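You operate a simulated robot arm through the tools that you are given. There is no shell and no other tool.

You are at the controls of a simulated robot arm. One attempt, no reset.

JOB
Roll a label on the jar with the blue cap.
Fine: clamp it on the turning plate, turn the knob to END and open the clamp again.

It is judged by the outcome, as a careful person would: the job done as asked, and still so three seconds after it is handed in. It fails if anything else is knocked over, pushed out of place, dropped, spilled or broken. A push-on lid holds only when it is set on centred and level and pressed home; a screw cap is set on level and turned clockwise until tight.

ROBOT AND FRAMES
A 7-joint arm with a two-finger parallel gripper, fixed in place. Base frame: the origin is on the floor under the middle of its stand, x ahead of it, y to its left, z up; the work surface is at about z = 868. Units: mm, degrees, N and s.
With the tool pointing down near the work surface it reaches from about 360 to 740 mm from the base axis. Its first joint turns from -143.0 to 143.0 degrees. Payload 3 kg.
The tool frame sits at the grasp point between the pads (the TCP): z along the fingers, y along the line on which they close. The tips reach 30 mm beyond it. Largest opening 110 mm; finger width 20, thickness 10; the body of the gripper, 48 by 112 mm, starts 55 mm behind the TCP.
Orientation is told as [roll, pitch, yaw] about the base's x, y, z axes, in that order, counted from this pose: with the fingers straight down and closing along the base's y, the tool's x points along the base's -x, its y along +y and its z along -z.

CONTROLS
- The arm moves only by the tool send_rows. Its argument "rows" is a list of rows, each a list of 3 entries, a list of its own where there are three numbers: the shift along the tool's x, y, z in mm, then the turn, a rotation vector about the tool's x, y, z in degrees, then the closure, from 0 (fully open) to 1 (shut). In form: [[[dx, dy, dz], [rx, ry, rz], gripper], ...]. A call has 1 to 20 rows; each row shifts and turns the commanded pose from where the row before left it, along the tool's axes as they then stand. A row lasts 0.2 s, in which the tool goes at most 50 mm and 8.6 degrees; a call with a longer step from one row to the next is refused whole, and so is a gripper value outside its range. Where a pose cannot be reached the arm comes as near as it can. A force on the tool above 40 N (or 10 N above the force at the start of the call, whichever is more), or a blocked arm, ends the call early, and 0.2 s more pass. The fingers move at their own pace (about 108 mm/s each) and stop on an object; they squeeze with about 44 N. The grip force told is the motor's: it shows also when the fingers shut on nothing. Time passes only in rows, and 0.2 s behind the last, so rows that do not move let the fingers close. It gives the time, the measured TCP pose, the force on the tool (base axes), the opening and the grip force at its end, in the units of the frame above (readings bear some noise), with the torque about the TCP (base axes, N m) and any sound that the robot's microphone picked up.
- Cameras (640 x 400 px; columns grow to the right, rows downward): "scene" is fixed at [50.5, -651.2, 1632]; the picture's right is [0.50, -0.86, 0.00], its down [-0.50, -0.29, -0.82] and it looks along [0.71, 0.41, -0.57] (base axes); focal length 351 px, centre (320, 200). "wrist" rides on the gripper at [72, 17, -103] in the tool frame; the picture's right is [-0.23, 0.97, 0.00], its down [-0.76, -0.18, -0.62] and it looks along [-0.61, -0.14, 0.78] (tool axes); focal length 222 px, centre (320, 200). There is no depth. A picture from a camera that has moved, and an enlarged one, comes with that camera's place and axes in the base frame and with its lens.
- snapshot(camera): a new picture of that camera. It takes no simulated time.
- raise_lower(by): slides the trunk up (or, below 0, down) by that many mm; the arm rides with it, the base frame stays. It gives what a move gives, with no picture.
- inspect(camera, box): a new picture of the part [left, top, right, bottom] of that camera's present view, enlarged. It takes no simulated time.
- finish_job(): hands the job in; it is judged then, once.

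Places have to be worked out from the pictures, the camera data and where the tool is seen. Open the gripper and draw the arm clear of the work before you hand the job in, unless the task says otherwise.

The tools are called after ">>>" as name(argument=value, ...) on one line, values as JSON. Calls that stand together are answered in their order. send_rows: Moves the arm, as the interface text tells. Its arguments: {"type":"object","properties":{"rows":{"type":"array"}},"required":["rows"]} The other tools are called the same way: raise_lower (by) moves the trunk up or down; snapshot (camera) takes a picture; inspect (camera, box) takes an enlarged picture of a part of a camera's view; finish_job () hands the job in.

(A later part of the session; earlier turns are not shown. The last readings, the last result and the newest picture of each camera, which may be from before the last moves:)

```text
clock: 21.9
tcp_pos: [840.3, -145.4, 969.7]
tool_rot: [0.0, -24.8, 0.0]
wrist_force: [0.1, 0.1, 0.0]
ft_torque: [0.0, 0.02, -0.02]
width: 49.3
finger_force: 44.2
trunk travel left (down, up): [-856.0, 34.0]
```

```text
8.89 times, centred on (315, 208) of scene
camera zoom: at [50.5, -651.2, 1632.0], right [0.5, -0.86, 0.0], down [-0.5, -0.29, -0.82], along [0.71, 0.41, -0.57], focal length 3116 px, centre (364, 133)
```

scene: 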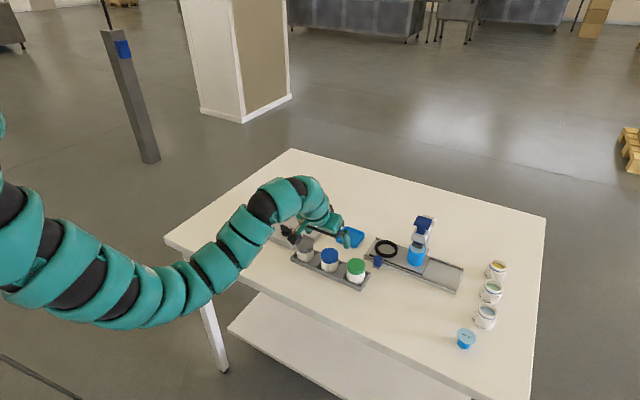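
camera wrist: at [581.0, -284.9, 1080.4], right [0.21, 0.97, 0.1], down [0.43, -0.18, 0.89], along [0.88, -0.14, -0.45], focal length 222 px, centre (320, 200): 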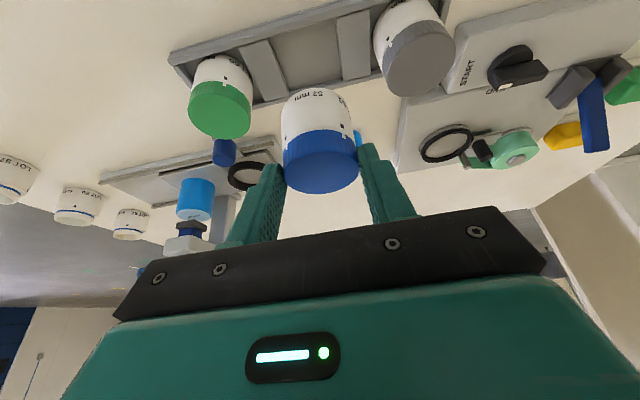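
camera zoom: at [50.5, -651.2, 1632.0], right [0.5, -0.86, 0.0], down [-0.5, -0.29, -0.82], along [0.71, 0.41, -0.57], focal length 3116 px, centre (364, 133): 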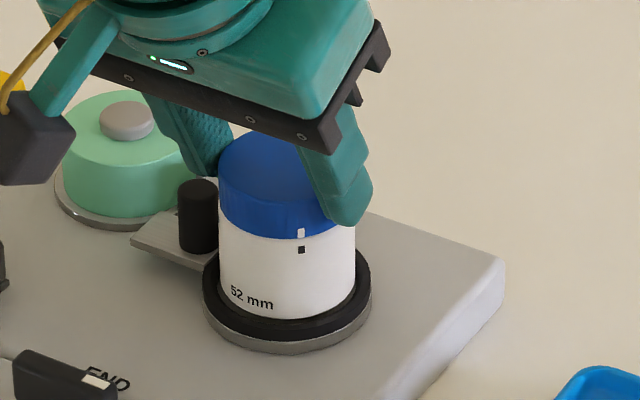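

Still free (no contact force) and well centred. Continuing down in 2 mm steps.

>>> send_rows(rows=[[[0.85, 0, 1.8], [0, 0, 0], 0.9], [[0.85, 0, 1.8], [0, 0, 0], 0.9], [[0, 0, 0], [0, 0, 0], 0.9]])

>>> inspect(camera="wrist", box=[250, 35, 390, 135])

>>> inspect(camera="scene", box=[295, 185, 335, 230])

```text
clock: 22.6
tcp_pos: [840.1, -146.2, 966.0]
tool_rot: [0.1, -24.9, 0.0]
wrist_force: [0.7, 0.1, -1.2]
ft_torque: [0.03, -0.01, 0.04]
width: 49.8
finger_force: 43.7
trunk travel left (down, up): [-856.0, 34.0]
```

```text
4.00 times, centred on (320, 85) of wrist
camera zoom: at [732.0, -129.7, 1028.2], right [0.21, 0.97, 0.1], down [0.43, -0.18, 0.89], along [0.88, -0.14, -0.45], focal length 888 px, centre (320, 660)
```

zoom: 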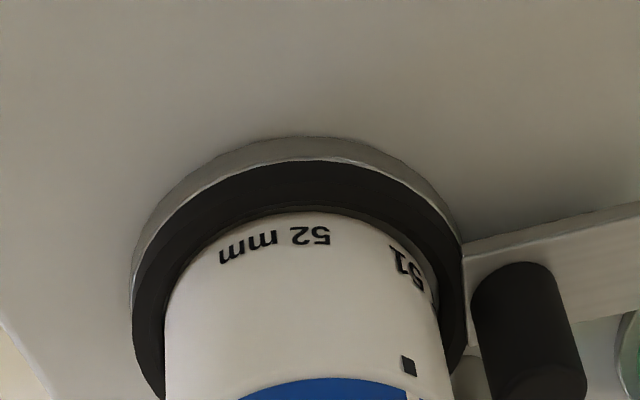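

```text
8.89 times, centred on (315, 208) of scene
camera zoom: at [50.5, -651.2, 1632.0], right [0.5, -0.86, 0.0], down [-0.5, -0.29, -0.82], along [0.71, 0.41, -0.57], focal length 3116 px, centre (364, 133)
```

zoom: 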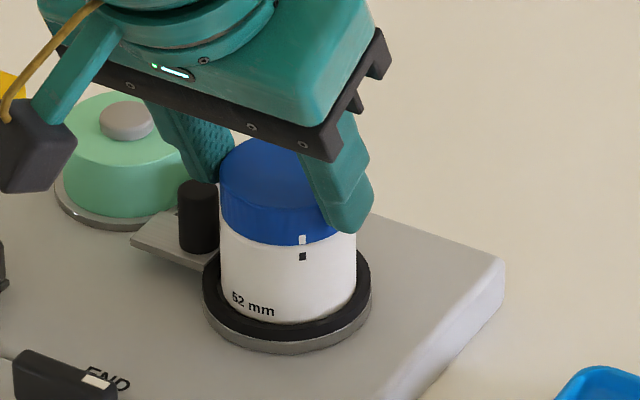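

>>> inspect(camera="scene", box=[304, 200, 328, 216])

>>> inspect(camera="scene", box=[304, 212, 328, 228])

>>> inspect(camera="wrist", box=[270, 60, 310, 90])

>>> inspect(camera="wrist", box=[320, 70, 380, 110])

```text
16.00 times, centred on (316, 208) of scene
camera zoom: at [50.5, -651.2, 1632.0], right [0.5, -0.86, 0.0], down [-0.5, -0.29, -0.82], along [0.71, 0.41, -0.57], focal length 5610 px, centre (384, 72)
```

zoom: 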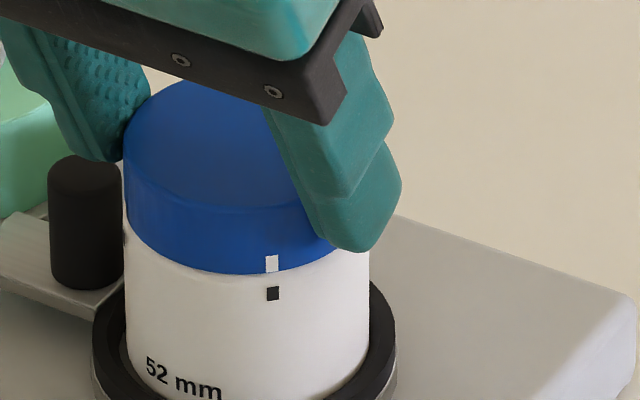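

```text
16.00 times, centred on (316, 220) of scene
camera zoom: at [50.5, -651.2, 1632.0], right [0.5, -0.86, 0.0], down [-0.5, -0.29, -0.82], along [0.71, 0.41, -0.57], focal length 5610 px, centre (384, -120)
```

zoom: 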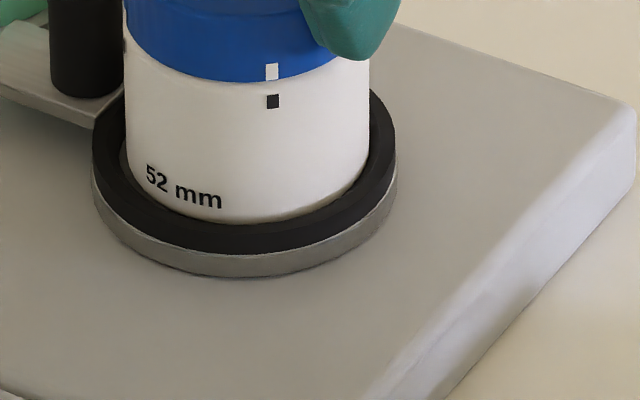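

```text
13.33 times, centred on (290, 75) of wrist
camera zoom: at [732.0, -129.7, 1028.2], right [0.21, 0.97, 0.1], down [0.43, -0.18, 0.89], along [0.88, -0.14, -0.45], focal length 2962 px, centre (720, 1867)
```

zoom: 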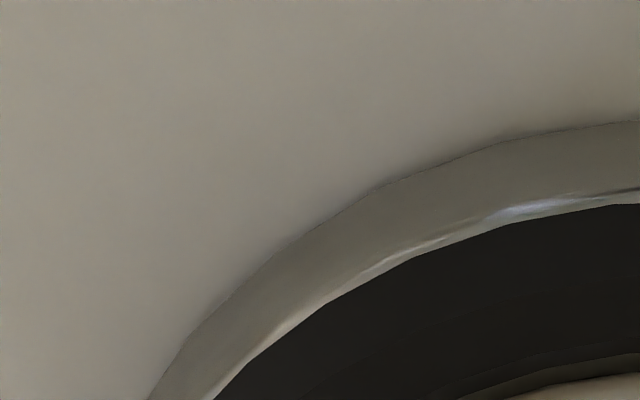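

```text
10.00 times, centred on (350, 90) of wrist
camera zoom: at [732.0, -129.7, 1028.2], right [0.21, 0.97, 0.1], down [0.43, -0.18, 0.89], along [0.88, -0.14, -0.45], focal length 2221 px, centre (20, 1300)
```

zoom: 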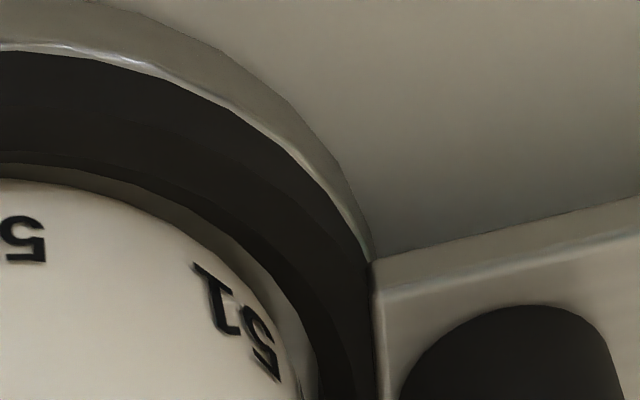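

>>> inspect(camera="wrist", box=[274, 80, 314, 110])

>>> inspect(camera="wrist", box=[334, 90, 374, 120])

>>> inspect(camera="wrist", box=[300, 65, 340, 95])

```text
13.33 times, centred on (294, 95) of wrist
camera zoom: at [732.0, -129.7, 1028.2], right [0.21, 0.97, 0.1], down [0.43, -0.18, 0.89], along [0.88, -0.14, -0.45], focal length 2962 px, centre (667, 1600)
```

zoom: 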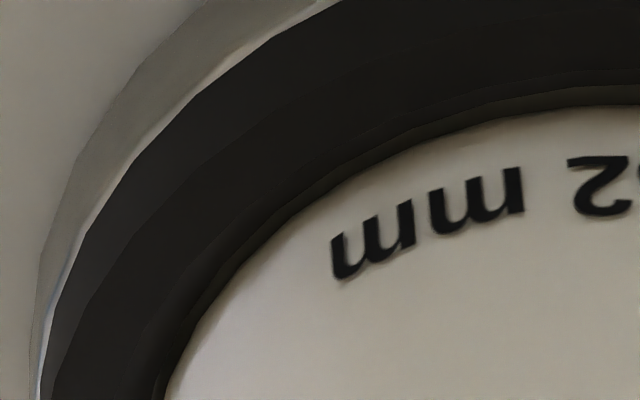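

```text
13.33 times, centred on (354, 105) of wrist
camera zoom: at [732.0, -129.7, 1028.2], right [0.21, 0.97, 0.1], down [0.43, -0.18, 0.89], along [0.88, -0.14, -0.45], focal length 2962 px, centre (-133, 1467)
```

zoom: 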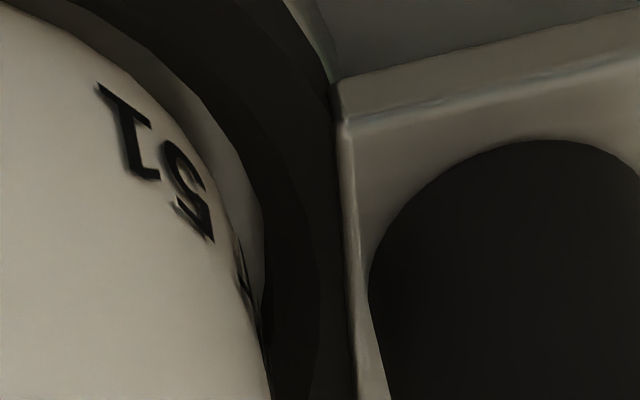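

```text
13.33 times, centred on (320, 80) of wrist
camera zoom: at [732.0, -129.7, 1028.2], right [0.21, 0.97, 0.1], down [0.43, -0.18, 0.89], along [0.88, -0.14, -0.45], focal length 2962 px, centre (320, 1800)
```

zoom: 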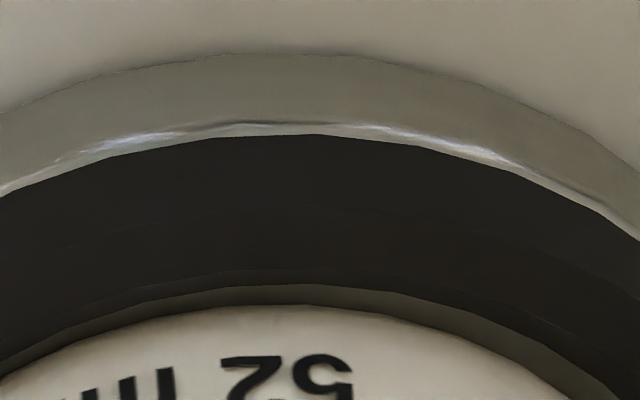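

High zoom shows the jar about 0.8 mm too far to -y and ~0.5 mm too far out relative to the rim. I correct that, then lower 2 mm.

>>> send_rows(rows=[[[0.45, 0.8, -0.2], [0, 0, 0], 0.9], [[0.42, 0, 0.9], [0, 0, 0], 0.9], [[0.42, 0, 0.9], [0, 0, 0], 0.9], [[0, 0, 0], [0, 0, 0], 0.9]])

>>> inspect(camera="scene", box=[304, 212, 328, 228])

>>> inspect(camera="wrist", box=[274, 80, 314, 110])

>>> inspect(camera="wrist", box=[334, 90, 374, 120])

>>> inspect(camera="wrist", box=[300, 65, 340, 95])

```text
clock: 23.6
tcp_pos: [840.1, -144.4, 964.8]
tool_rot: [0.1, -25.0, 0.0]
wrist_force: [0.9, -0.4, 3.4]
ft_torque: [-0.16, -0.01, 0.0]
width: 49.7
finger_force: 44.7
trunk travel left (down, up): [-856.0, 34.0]
```

```text
16.00 times, centred on (316, 220) of scene
camera zoom: at [50.5, -651.2, 1632.0], right [0.5, -0.86, 0.0], down [-0.5, -0.29, -0.82], along [0.71, 0.41, -0.57], focal length 5610 px, centre (384, -120)
```

zoom: 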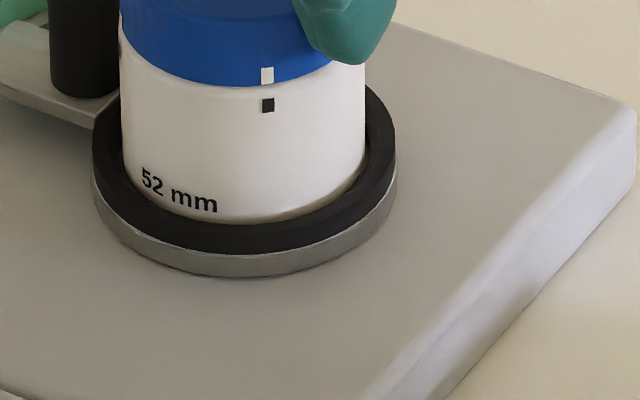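

```text
13.33 times, centred on (294, 95) of wrist
camera zoom: at [731.4, -128.8, 1027.0], right [0.21, 0.97, 0.1], down [0.43, -0.18, 0.89], along [0.88, -0.14, -0.45], focal length 2962 px, centre (667, 1600)
```

zoom: 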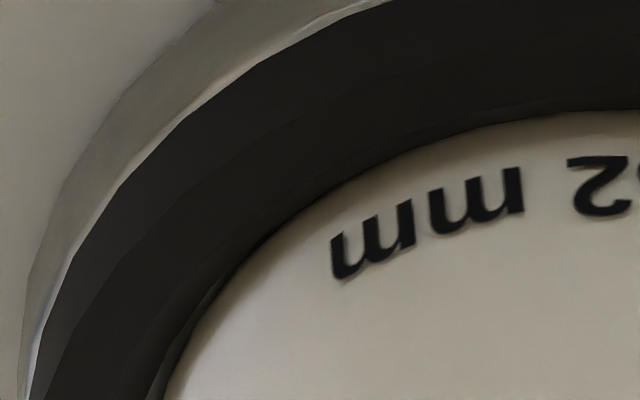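

```text
13.33 times, centred on (354, 105) of wrist
camera zoom: at [731.4, -128.8, 1027.0], right [0.21, 0.97, 0.1], down [0.43, -0.18, 0.89], along [0.88, -0.14, -0.45], focal length 2962 px, centre (-133, 1467)
```

zoom: 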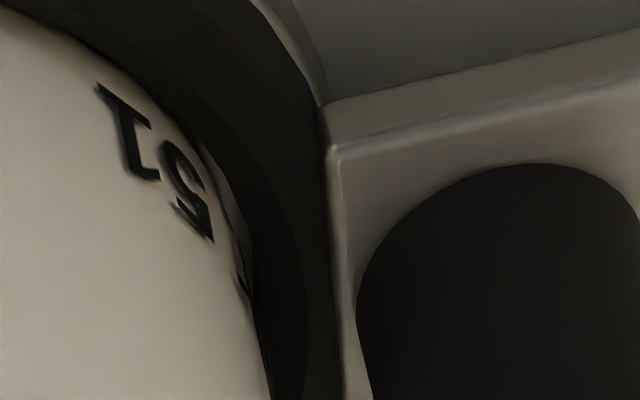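

```text
13.33 times, centred on (320, 80) of wrist
camera zoom: at [731.4, -128.8, 1027.0], right [0.21, 0.97, 0.1], down [0.43, -0.18, 0.89], along [0.88, -0.14, -0.45], focal length 2962 px, centre (320, 1800)
```

zoom: 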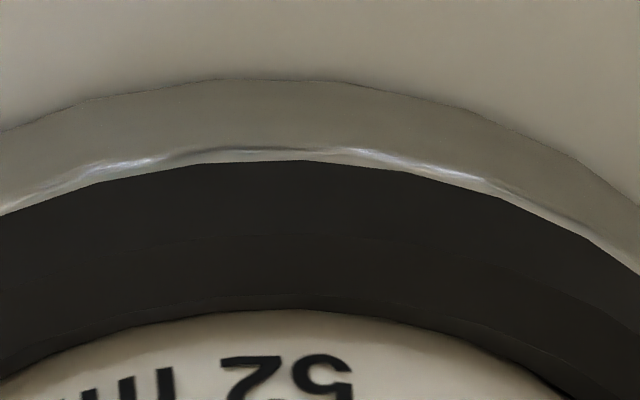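

Slight contact (3.4 N) with the jar bottom already inside the rim at the front. I'll press down another 1 mm to see whether it's the rim wall or the plate.

>>> send_rows(rows=[[[0.42, 0, 0.9], [0, 0, 0], 0.9], [[0, 0, 0], [0, 0, 0], 0.9]])

>>> inspect(camera="scene", box=[304, 212, 328, 228])

>>> inspect(camera="wrist", box=[250, 35, 390, 135])

```text
clock: 24.2
tcp_pos: [840.2, -145.3, 963.2]
tool_rot: [0.2, -25.2, 0.0]
wrist_force: [1.0, 0.4, 8.8]
ft_torque: [-0.08, -0.03, 0.0]
width: 49.8
finger_force: 44.2
trunk travel left (down, up): [-856.0, 34.0]
```

```text
16.00 times, centred on (316, 220) of scene
camera zoom: at [50.5, -651.2, 1632.0], right [0.5, -0.86, 0.0], down [-0.5, -0.29, -0.82], along [0.71, 0.41, -0.57], focal length 5610 px, centre (384, -120)
```

zoom: 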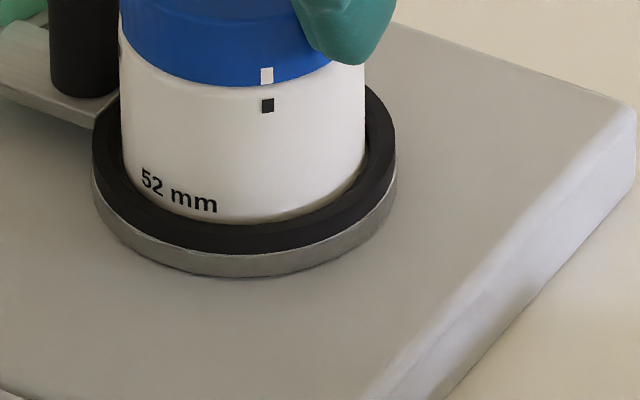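

```text
4.00 times, centred on (320, 85) of wrist
camera zoom: at [731.2, -128.8, 1026.8], right [0.21, 0.97, 0.1], down [0.43, -0.18, 0.89], along [0.88, -0.14, -0.45], focal length 888 px, centre (320, 660)
```

zoom: 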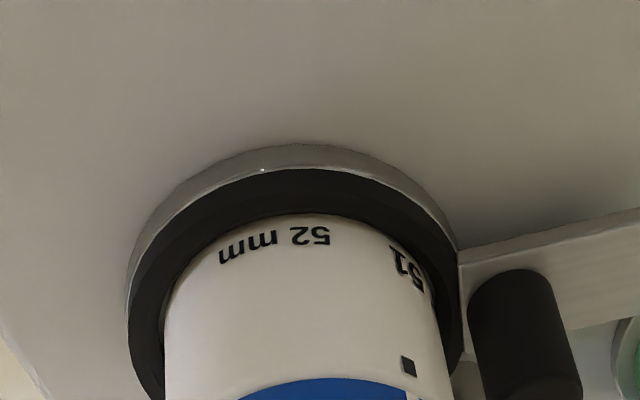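

>>> inspect(camera="scene", box=[309, 214, 318, 224])

>>> inspect(camera="scene", box=[318, 214, 327, 224])

>>> inspect(camera="wrist", box=[274, 85, 304, 135])

>>> inspect(camera="wrist", box=[330, 80, 370, 110])

```text
16.00 times, centred on (314, 219) of scene
camera zoom: at [50.5, -651.2, 1632.0], right [0.5, -0.86, 0.0], down [-0.5, -0.29, -0.82], along [0.71, 0.41, -0.57], focal length 5610 px, centre (424, -104)
```

zoom: 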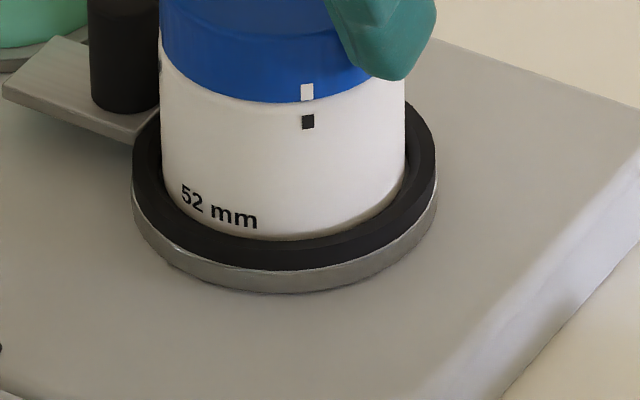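

```text
16.00 times, centred on (322, 219) of scene
camera zoom: at [50.5, -651.2, 1632.0], right [0.5, -0.86, 0.0], down [-0.5, -0.29, -0.82], along [0.71, 0.41, -0.57], focal length 5610 px, centre (280, -104)
```

zoom: 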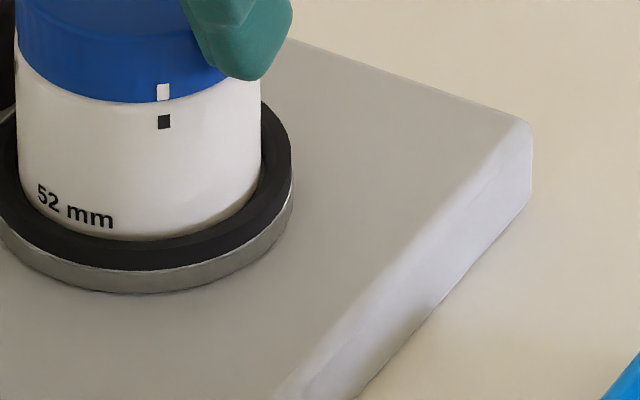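

```text
8.00 times, centred on (289, 110) of wrist
camera zoom: at [731.2, -128.8, 1026.8], right [0.21, 0.97, 0.1], down [0.43, -0.18, 0.89], along [0.88, -0.14, -0.45], focal length 1777 px, centre (568, 920)
```

zoom: 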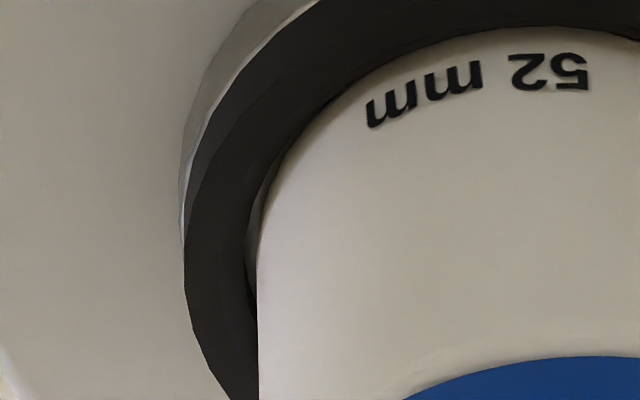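

```text
13.33 times, centred on (350, 95) of wrist
camera zoom: at [731.2, -128.8, 1026.8], right [0.21, 0.97, 0.1], down [0.43, -0.18, 0.89], along [0.88, -0.14, -0.45], focal length 2962 px, centre (-80, 1600)
```

zoom: 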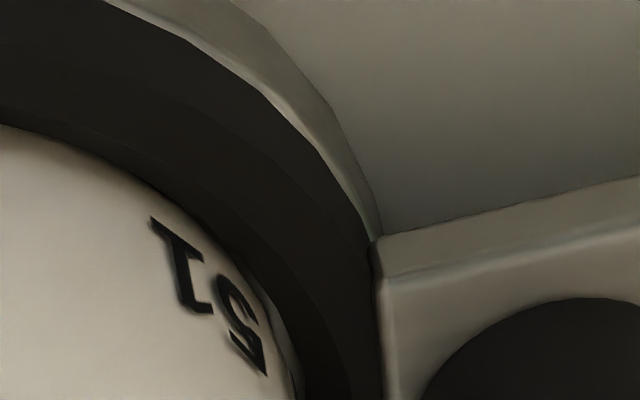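

The jar bottom is below the rim top on both visible sides and the upward force is stiff and vertical (8.8 N), so it's standing on the plate. I'll back off the pressure slightly and open the fingers a little to release it.

>>> send_rows(rows=[[[-0.3, 0, -0.6], [0, 0, 0], 0.9], [[0, 0, 0], [0, 0, 0], 0.5], [[0, 0, 0], [0, 0, 0], 0.45], [[0, 0, 0], [0, 0, 0], 0.42], [[0, 0, 0], [0, 0, 0], 0.42]])

>>> inspect(camera="scene", box=[300, 198, 332, 226])

>>> inspect(camera="wrist", box=[250, 35, 390, 175])

```text
clock: 25.4
tcp_pos: [839.8, -144.7, 963.4]
tool_rot: [0.1, -24.9, -0.2]
wrist_force: [0.2, -0.7, -0.2]
ft_torque: [0.02, 0.0, -0.01]
width: 63.6
finger_force: 0.0
trunk travel left (down, up): [-856.0, 34.0]
```

```text
14.29 times, centred on (316, 212) of scene
camera zoom: at [50.5, -651.2, 1632.0], right [0.5, -0.86, 0.0], down [-0.5, -0.29, -0.82], along [0.71, 0.41, -0.57], focal length 5008 px, centre (377, 29)
```

zoom: 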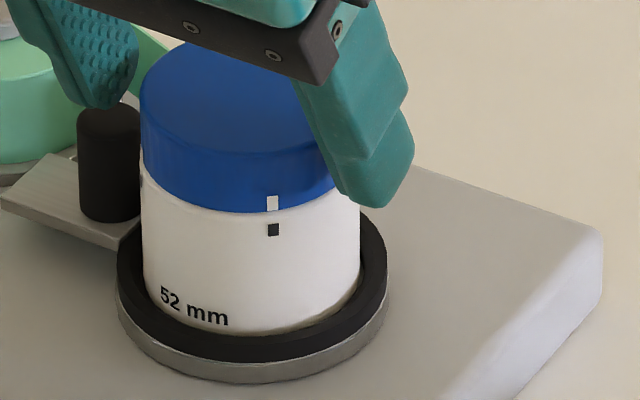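

```text
2.86 times, centred on (320, 105) of wrist
camera zoom: at [731.2, -128.9, 1025.9], right [0.21, 0.97, 0.1], down [0.43, -0.18, 0.89], along [0.88, -0.14, -0.45], focal length 635 px, centre (320, 471)
```

zoom: 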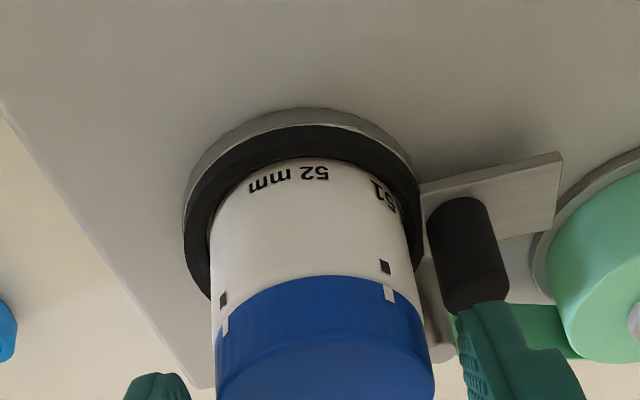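

Released, the jar stands inside the rim. Raising the hand straight up and back to look at it.

>>> send_rows(rows=[[[-4.2, 0, -9.1], [0, 0, 0], 0.42], [[-8.5, 0, -18.1], [0, 0, 0], 0.42], [[-8.5, 0, -18.1], [0, 0, 0], 0.42], [[10, 0, -18.1], [0, 0, 0], 0.42], [[20, 0, -18.1], [0, 0, 0], 0.42], [[0, 0, 0], [0, 0, 0], 0.42]])

>>> snapshot(camera="wrist")

>>> inspect(camera="scene", box=[265, 190, 345, 245])

>>> inspect(camera="scene", box=[304, 205, 328, 226])

```text
clock: 26.9
tcp_pos: [797.8, -144.6, 1032.2]
tool_rot: [0.1, -25.0, 0.0]
wrist_force: [0.4, -0.2, 0.2]
ft_torque: [-0.02, 0.01, -0.04]
width: 63.8
finger_force: 0.2
trunk travel left (down, up): [-856.0, 34.0]
```

```text
taken
camera wrist: at [688.6, -128.8, 1095.7], right [0.21, 0.97, 0.1], down [0.43, -0.18, 0.89], along [0.88, -0.14, -0.45], focal length 222 px, centre (320, 200)
```

wrist: 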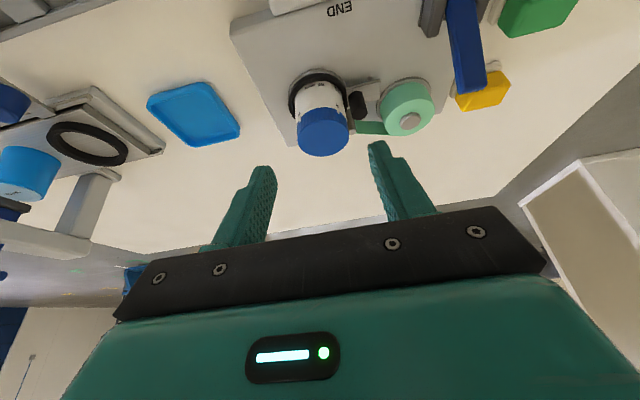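

```text
7.27 times, centred on (305, 218) of scene
camera zoom: at [50.5, -651.2, 1632.0], right [0.5, -0.86, 0.0], down [-0.5, -0.29, -0.82], along [0.71, 0.41, -0.57], focal length 2550 px, centre (429, 73)
```

zoom: 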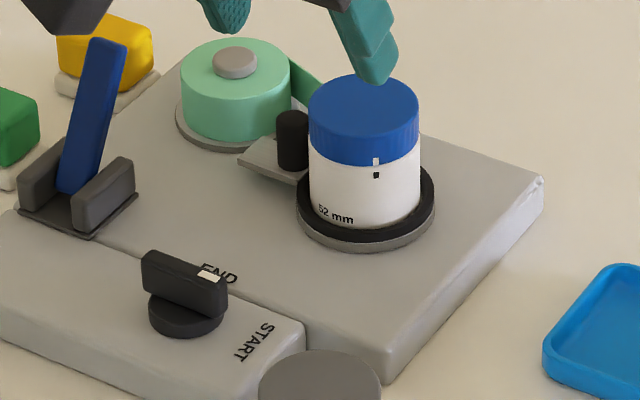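

```text
16.00 times, centred on (316, 216) of scene
camera zoom: at [50.5, -651.2, 1632.0], right [0.5, -0.86, 0.0], down [-0.5, -0.29, -0.82], along [0.71, 0.41, -0.57], focal length 5610 px, centre (384, -48)
```

zoom: 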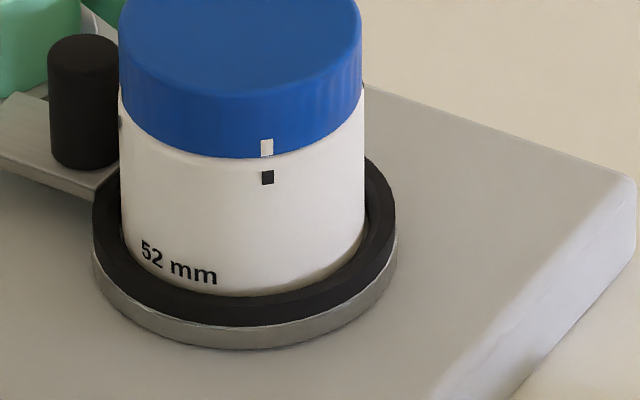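

The jar stands upright inside the rim. Now the lever: I'll zoom in on it from both cameras to fix its geometry.

>>> inspect(camera="wrist", box=[400, 0, 520, 110])

>>> inspect(camera="scene", box=[260, 190, 290, 225])

```text
3.64 times, centred on (460, 55) of wrist
camera zoom: at [688.6, -128.8, 1095.7], right [0.21, 0.97, 0.1], down [0.43, -0.18, 0.89], along [0.88, -0.14, -0.45], focal length 808 px, centre (-189, 727)
```

zoom: 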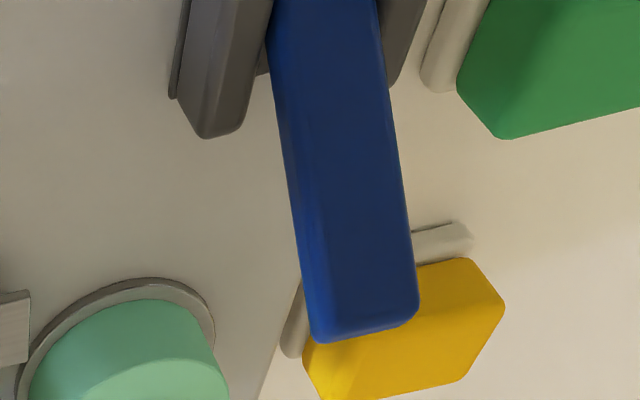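

```text
11.43 times, centred on (275, 208) of scene
camera zoom: at [50.5, -651.2, 1632.0], right [0.5, -0.86, 0.0], down [-0.5, -0.29, -0.82], along [0.71, 0.41, -0.57], focal length 4007 px, centre (834, 114)
```

zoom: 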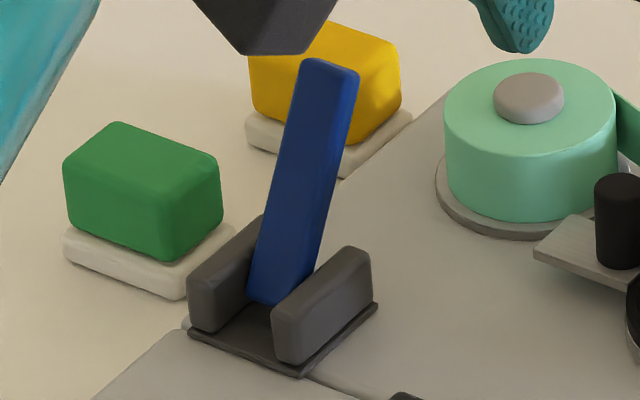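

Lever end ≈ (820, -29, 961), leaning away (+x) from its pivot at ≈ (781, -29, 905), swinging in the x–z plane. I'll close the fingers, go over and behind it (far side), and pull it toward the robot. First move at safe height.

>>> send_rows(rows=[[[-8.4, 0, -18.1], [0, 0, 0], 1], [[-17, 29, 8.1], [0, 0, 0], 1], [[-12, 29, 5.6], [0, 0, 0], 1], [[-12, 29, 5.6], [0, 0, 0], 1], [[-5, 29, 2.3], [0, 0, 0], 1], [[0, 0, 0], [0, 0, 0], 1]])

>>> snapshot(camera="wrist")

>>> inspect(camera="scene", box=[250, 160, 350, 240])

```text
clock: 28.2
tcp_pos: [847.5, -29.2, 1052.9]
tool_rot: [0.1, -25.0, 0.0]
wrist_force: [0.2, -0.6, -0.7]
ft_torque: [0.03, 0.01, 0.01]
width: 0.0
finger_force: 37.2
trunk travel left (down, up): [-856.0, 34.0]
```

```text
taken
camera wrist: at [739.6, -13.2, 1115.7], right [0.21, 0.97, 0.1], down [0.43, -0.18, 0.89], along [0.88, -0.14, -0.45], focal length 222 px, centre (320, 200)
```

wrist: 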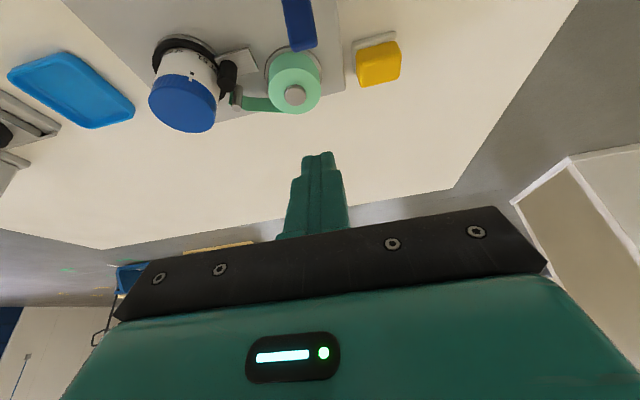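

```text
5.00 times, centred on (300, 200) of scene
camera zoom: at [50.5, -651.2, 1632.0], right [0.5, -0.86, 0.0], down [-0.5, -0.29, -0.82], along [0.71, 0.41, -0.57], focal length 1753 px, centre (420, 200)
```

zoom: 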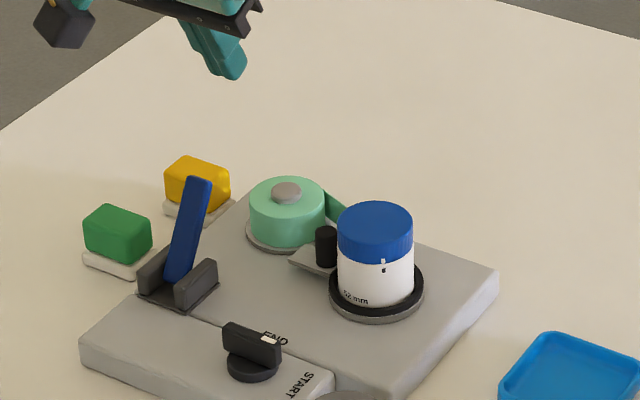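

>>> inspect(camera="wrist", box=[250, 0, 370, 75])

```text
5.33 times, centred on (310, 38) of wrist
camera zoom: at [739.6, -13.2, 1115.7], right [0.21, 0.97, 0.1], down [0.43, -0.18, 0.89], along [0.88, -0.14, -0.45], focal length 1185 px, centre (373, 1067)
```

zoom: 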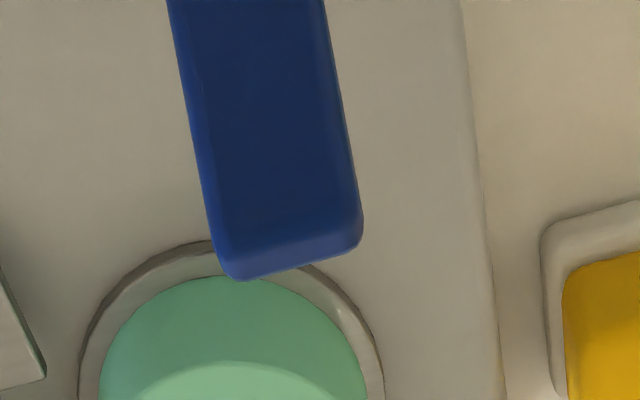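

Lever end spans y ≈ -34…-18. I descend behind it so the fingertips are about 25 mm below its tip level, with clearance to the label roll.

>>> send_rows(rows=[[[11.8, 1, 25.4], [0, 0, 0], 1], [[11.8, 1, 25.4], [0, 0, 0], 1], [[11.8, 1, 25.3], [0, 0, 0], 1], [[0, 0, 0], [0, 0, 0], 1]])

>>> inspect(camera="scene", box=[250, 170, 330, 240])

>>> snapshot(camera="wrist")

```text
clock: 29.2
tcp_pos: [847.5, -26.5, 969.2]
tool_rot: [0.2, -24.9, -0.1]
wrist_force: [-0.4, -0.9, 0.5]
ft_torque: [0.01, 0.01, 0.0]
width: 0.2
finger_force: 38.2
trunk travel left (down, up): [-856.0, 34.0]
```

```text
5.71 times, centred on (290, 205) of scene
camera zoom: at [50.5, -651.2, 1632.0], right [0.5, -0.86, 0.0], down [-0.5, -0.29, -0.82], along [0.71, 0.41, -0.57], focal length 2003 px, centre (491, 171)
```

zoom: 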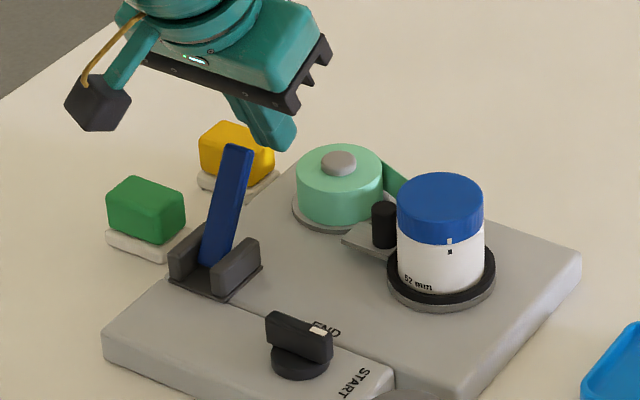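

```text
taken
camera wrist: at [739.1, -10.0, 1032.0], right [0.21, 0.97, 0.1], down [0.43, -0.18, 0.89], along [0.88, -0.14, -0.45], focal length 222 px, centre (320, 200)
```

wrist: 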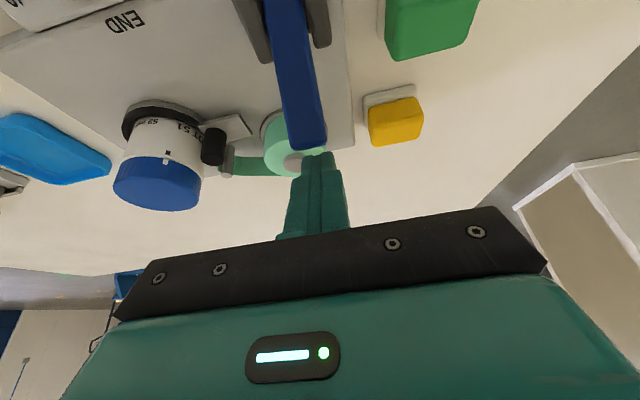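

Fingertips are right behind the lever and lined up with it. Pulling toward the robot in small steps, watching force.

>>> send_rows(rows=[[[7.3, 0, -3.4], [0, 0, 0], 1], [[7.3, 0, -3.4], [0, 0, 0], 1], [[7.3, 0, -3.4], [0, 0, 0], 1], [[0, 0, 0], [0, 0, 0], 1]])

>>> inspect(camera="scene", box=[250, 170, 330, 240])

```text
clock: 30.2
tcp_pos: [824.6, -24.4, 969.0]
tool_rot: [0.1, -24.9, 0.0]
wrist_force: [0.7, 0.2, 0.5]
ft_torque: [0.0, -0.04, -0.02]
width: 0.0
finger_force: 37.2
trunk travel left (down, up): [-856.0, 34.0]
```

```text
5.71 times, centred on (290, 205) of scene
camera zoom: at [50.5, -651.2, 1632.0], right [0.5, -0.86, 0.0], down [-0.5, -0.29, -0.82], along [0.71, 0.41, -0.57], focal length 2003 px, centre (491, 171)
```

zoom: 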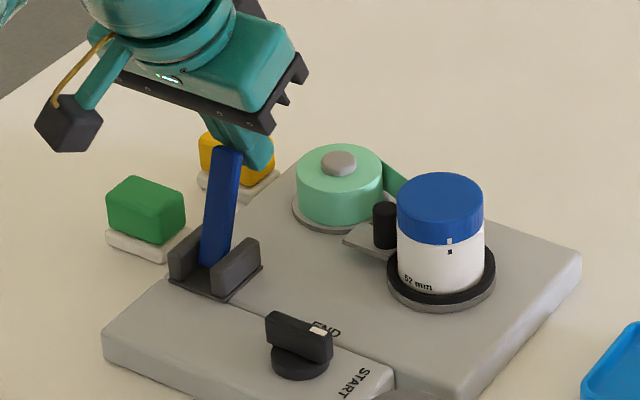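

The lever follows with very little force. Continuing.

>>> send_rows(rows=[[[7.3, 0, -3.4], [0, 0, 0], 1], [[7.3, 0, -3.4], [0, 0, 0], 1], [[7.3, 0, -3.4], [0, 0, 0], 1], [[0, 0, 0], [0, 0, 0], 1]])

>>> inspect(camera="scene", box=[250, 170, 330, 240])

>>> snapshot(camera="wrist")

```text
clock: 31.2
tcp_pos: [799.7, -26.6, 973.1]
tool_rot: [0.1, -25.4, 0.0]
wrist_force: [0.1, -1.3, 29.5]
ft_torque: [0.05, 0.27, 0.02]
width: 0.2
finger_force: 38.0
trunk travel left (down, up): [-856.0, 34.0]
```

```text
5.71 times, centred on (290, 205) of scene
camera zoom: at [50.5, -651.2, 1632.0], right [0.5, -0.86, 0.0], down [-0.5, -0.29, -0.82], along [0.71, 0.41, -0.57], focal length 2003 px, centre (491, 171)
```

zoom: 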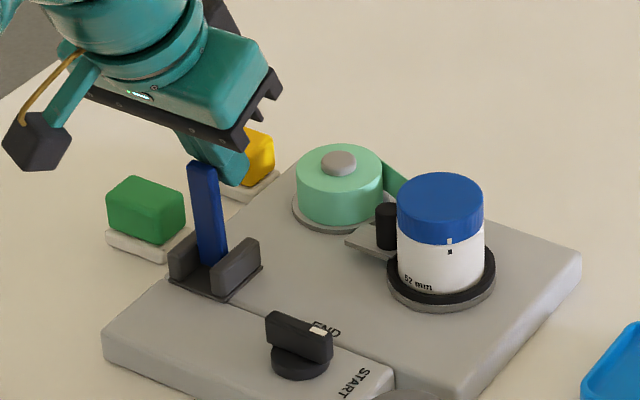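

```text
taken
camera wrist: at [690.1, -10.1, 1035.5], right [0.21, 0.97, 0.1], down [0.42, -0.18, 0.89], along [0.88, -0.14, -0.45], focal length 222 px, centre (320, 200)
```

wrist: 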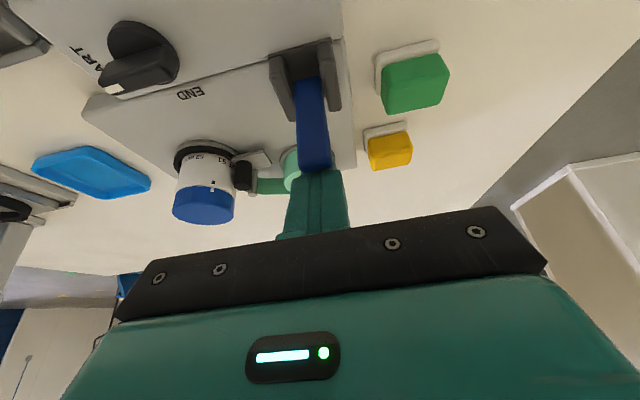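

The lever's end now pushes up under the finger's shoulder (29 N upward), so I raise the hand ~14 mm so that only the slim fingertip bears on it. The roller is visibly moving toward the jar, so this direction closes the clamp.

>>> send_rows(rows=[[[-3, 0, -6.4], [0, 0, 0], 1], [[-3, 0, -6.4], [0, 0, 0], 1], [[0, 0, 0], [0, 0, 0], 1]])

>>> inspect(camera="scene", box=[260, 180, 320, 230])

>>> inspect(camera="wrist", box=[240, 30, 400, 240])

```text
clock: 32.0
tcp_pos: [800.4, -26.1, 982.2]
tool_rot: [0.0, -24.8, 0.0]
wrist_force: [0.3, -0.1, -0.2]
ft_torque: [0.01, 0.01, 0.0]
width: 0.1
finger_force: 37.5
trunk travel left (down, up): [-856.0, 34.0]
```

```text
8.00 times, centred on (290, 205) of scene
camera zoom: at [50.5, -651.2, 1632.0], right [0.5, -0.86, 0.0], down [-0.5, -0.29, -0.82], along [0.71, 0.41, -0.57], focal length 2805 px, centre (560, 160)
```

zoom: 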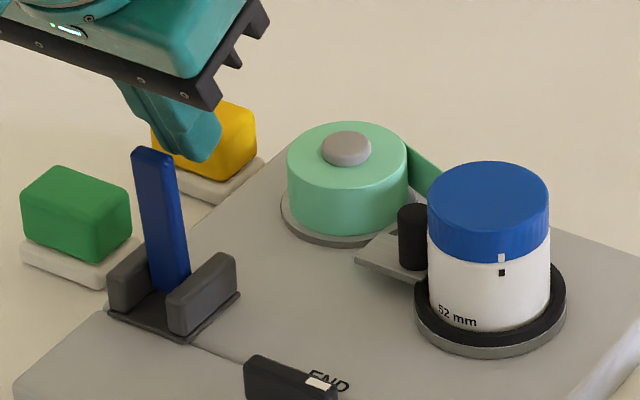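

```text
1.90 times, centred on (320, 135) of wrist
camera zoom: at [691.8, -10.2, 1045.5], right [0.21, 0.97, 0.1], down [0.43, -0.18, 0.89], along [0.88, -0.14, -0.46], focal length 423 px, centre (320, 324)
```

zoom: 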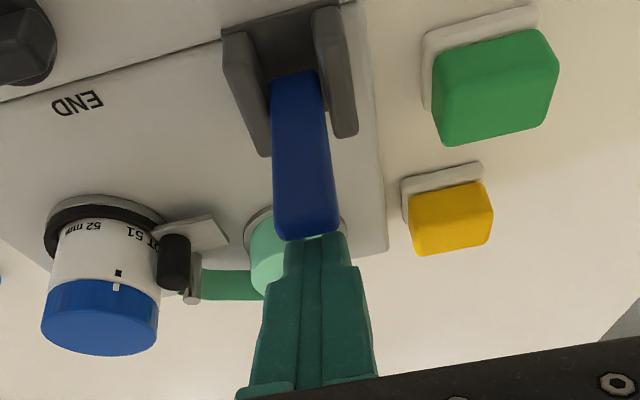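

The lever is past vertical and now leans toward the robot; the roller is close to the jar. I continue pulling to bring the lever to its end stop.

>>> send_rows(rows=[[[9.06, 0, -4.2], [0, 0, 0], 1], [[9.06, 0, -4.2], [0, 0, 0], 1], [[6.3, 0, -3], [0, 0, 0], 1], [[4.5, 0, -2.1], [0, 0, 0], 1], [[0, 0, 0], [0, 0, 0], 1]])

>>> inspect(camera="scene", box=[260, 180, 320, 230])

>>> inspect(camera="wrist", box=[200, 0, 440, 240])

```text
clock: 33.2
tcp_pos: [767.4, -26.6, 983.7]
tool_rot: [0.2, -25.0, 0.0]
wrist_force: [0.4, -0.5, 0.7]
ft_torque: [0.02, -0.01, 0.0]
width: 0.0
finger_force: 38.3
trunk travel left (down, up): [-856.0, 34.0]
```

```text
8.00 times, centred on (290, 205) of scene
camera zoom: at [50.5, -651.2, 1632.0], right [0.5, -0.86, 0.0], down [-0.5, -0.29, -0.82], along [0.71, 0.41, -0.57], focal length 2805 px, centre (560, 160)
```

zoom: 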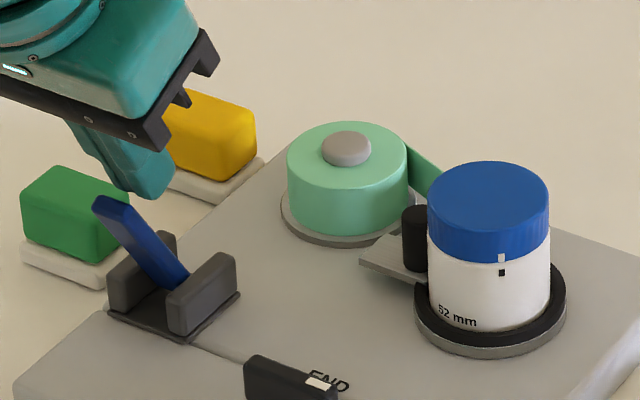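

```text
1.67 times, centred on (320, 120) of wrist
camera zoom: at [659.3, -9.9, 1045.9], right [0.21, 0.97, 0.1], down [0.43, -0.18, 0.89], along [0.88, -0.14, -0.45], focal length 370 px, centre (320, 333)
```

zoom: 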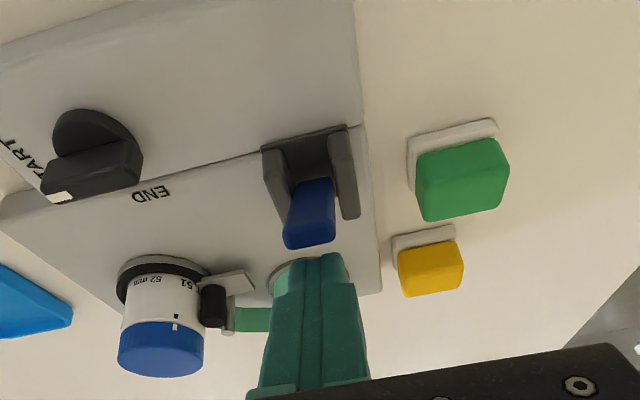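

The lever leans toward the robot about 30°; force is still near zero, so it may go further. Pulling another 16 mm and slightly down.

>>> send_rows(rows=[[[5.5, 0, 0.1], [0, 0, 0], 1], [[5.5, 0, 0.1], [0, 0, 0], 1], [[5.5, 0, 0.1], [0, 0, 0], 1], [[0, 0, 0], [0, 0, 0], 1]])

>>> inspect(camera="scene", box=[260, 180, 320, 230])

>>> inspect(camera="wrist", box=[200, 0, 440, 240])

```text
clock: 34.1
tcp_pos: [759.6, -27.2, 982.5]
tool_rot: [0.3, -26.0, -0.2]
wrist_force: [15.7, 1.9, 3.0]
ft_torque: [0.1, -0.53, -0.02]
width: 0.0
finger_force: 37.4
trunk travel left (down, up): [-856.0, 34.0]
stopped in row 4: the force on the tool passed its limit at 43 N (the readings are from after the stop); the commanded pose is now the measured one
```

```text
8.00 times, centred on (290, 205) of scene
camera zoom: at [50.5, -651.2, 1632.0], right [0.5, -0.86, 0.0], down [-0.5, -0.29, -0.82], along [0.71, 0.41, -0.57], focal length 2805 px, centre (560, 160)
```

zoom: 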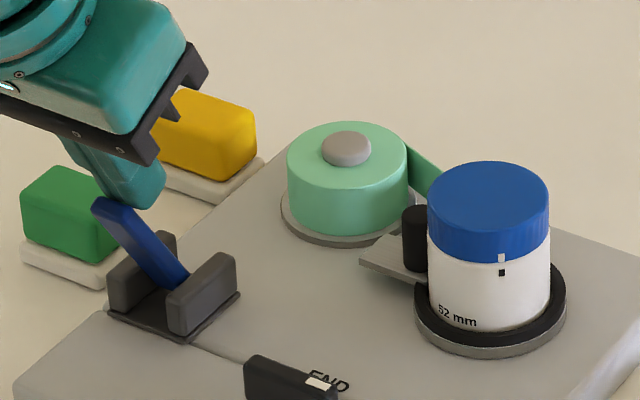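

```text
1.67 times, centred on (320, 120) of wrist
camera zoom: at [650.2, -10.9, 1043.7], right [0.21, 0.97, 0.1], down [0.41, -0.18, 0.89], along [0.89, -0.14, -0.44], focal length 370 px, centre (320, 333)
```

zoom: 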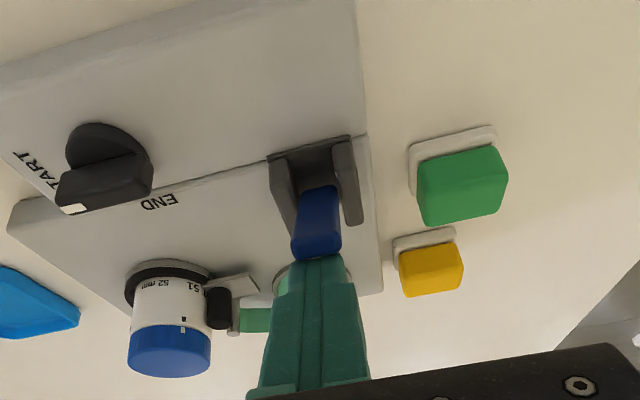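

The lever hit its end stop (43 N, no further motion). I back off from it and check the roller against the jar up close.

>>> send_rows(rows=[[[-7, 0, 3.3], [0, 0, 0], 1], [[-9, 0, -9], [0, 0, 0], 1], [[-8.5, 0, -18.1], [0, 0, 0], 1], [[-8.5, 0, -18.1], [0, 0, 0], 1], [[0, 0, 0], [0, 0, 0], 1]])

>>> inspect(camera="scene", box=[298, 198, 330, 226])

>>> inspect(camera="scene", box=[255, 185, 335, 245])

>>> snapshot(camera="wrist")

```text
clock: 35.3
tcp_pos: [769.4, -26.0, 1034.8]
tool_rot: [0.2, -25.8, -0.1]
wrist_force: [-0.8, -0.1, -0.2]
ft_torque: [-0.04, -0.01, -0.01]
width: 0.1
finger_force: 38.1
trunk travel left (down, up): [-856.0, 34.0]
```

```text
14.29 times, centred on (314, 212) of scene
camera zoom: at [50.5, -651.2, 1632.0], right [0.5, -0.86, 0.0], down [-0.5, -0.29, -0.82], along [0.71, 0.41, -0.57], focal length 5008 px, centre (406, 29)
```

zoom: 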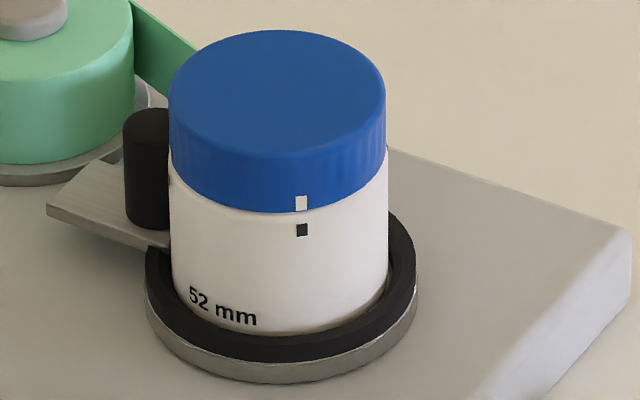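

```text
6.67 times, centred on (295, 215) of scene
camera zoom: at [50.5, -651.2, 1632.0], right [0.5, -0.86, 0.0], down [-0.5, -0.29, -0.82], along [0.71, 0.41, -0.57], focal length 2337 px, centre (487, 100)
```

zoom: 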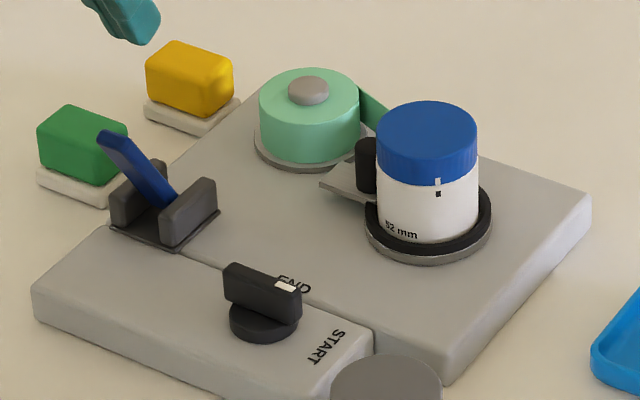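

```text
taken
camera wrist: at [660.0, -10.6, 1095.3], right [0.21, 0.97, 0.1], down [0.41, -0.18, 0.89], along [0.89, -0.14, -0.44], focal length 222 px, centre (320, 200)
```

wrist: 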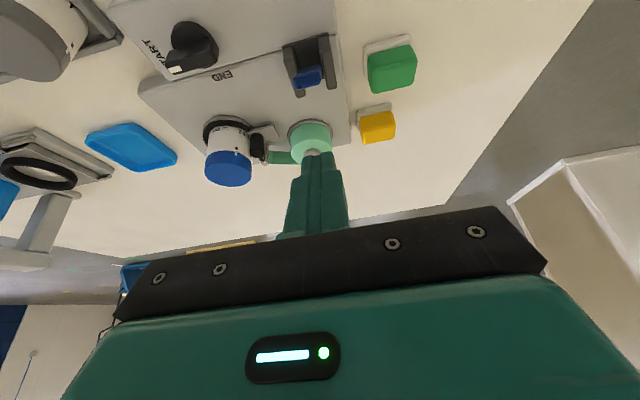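

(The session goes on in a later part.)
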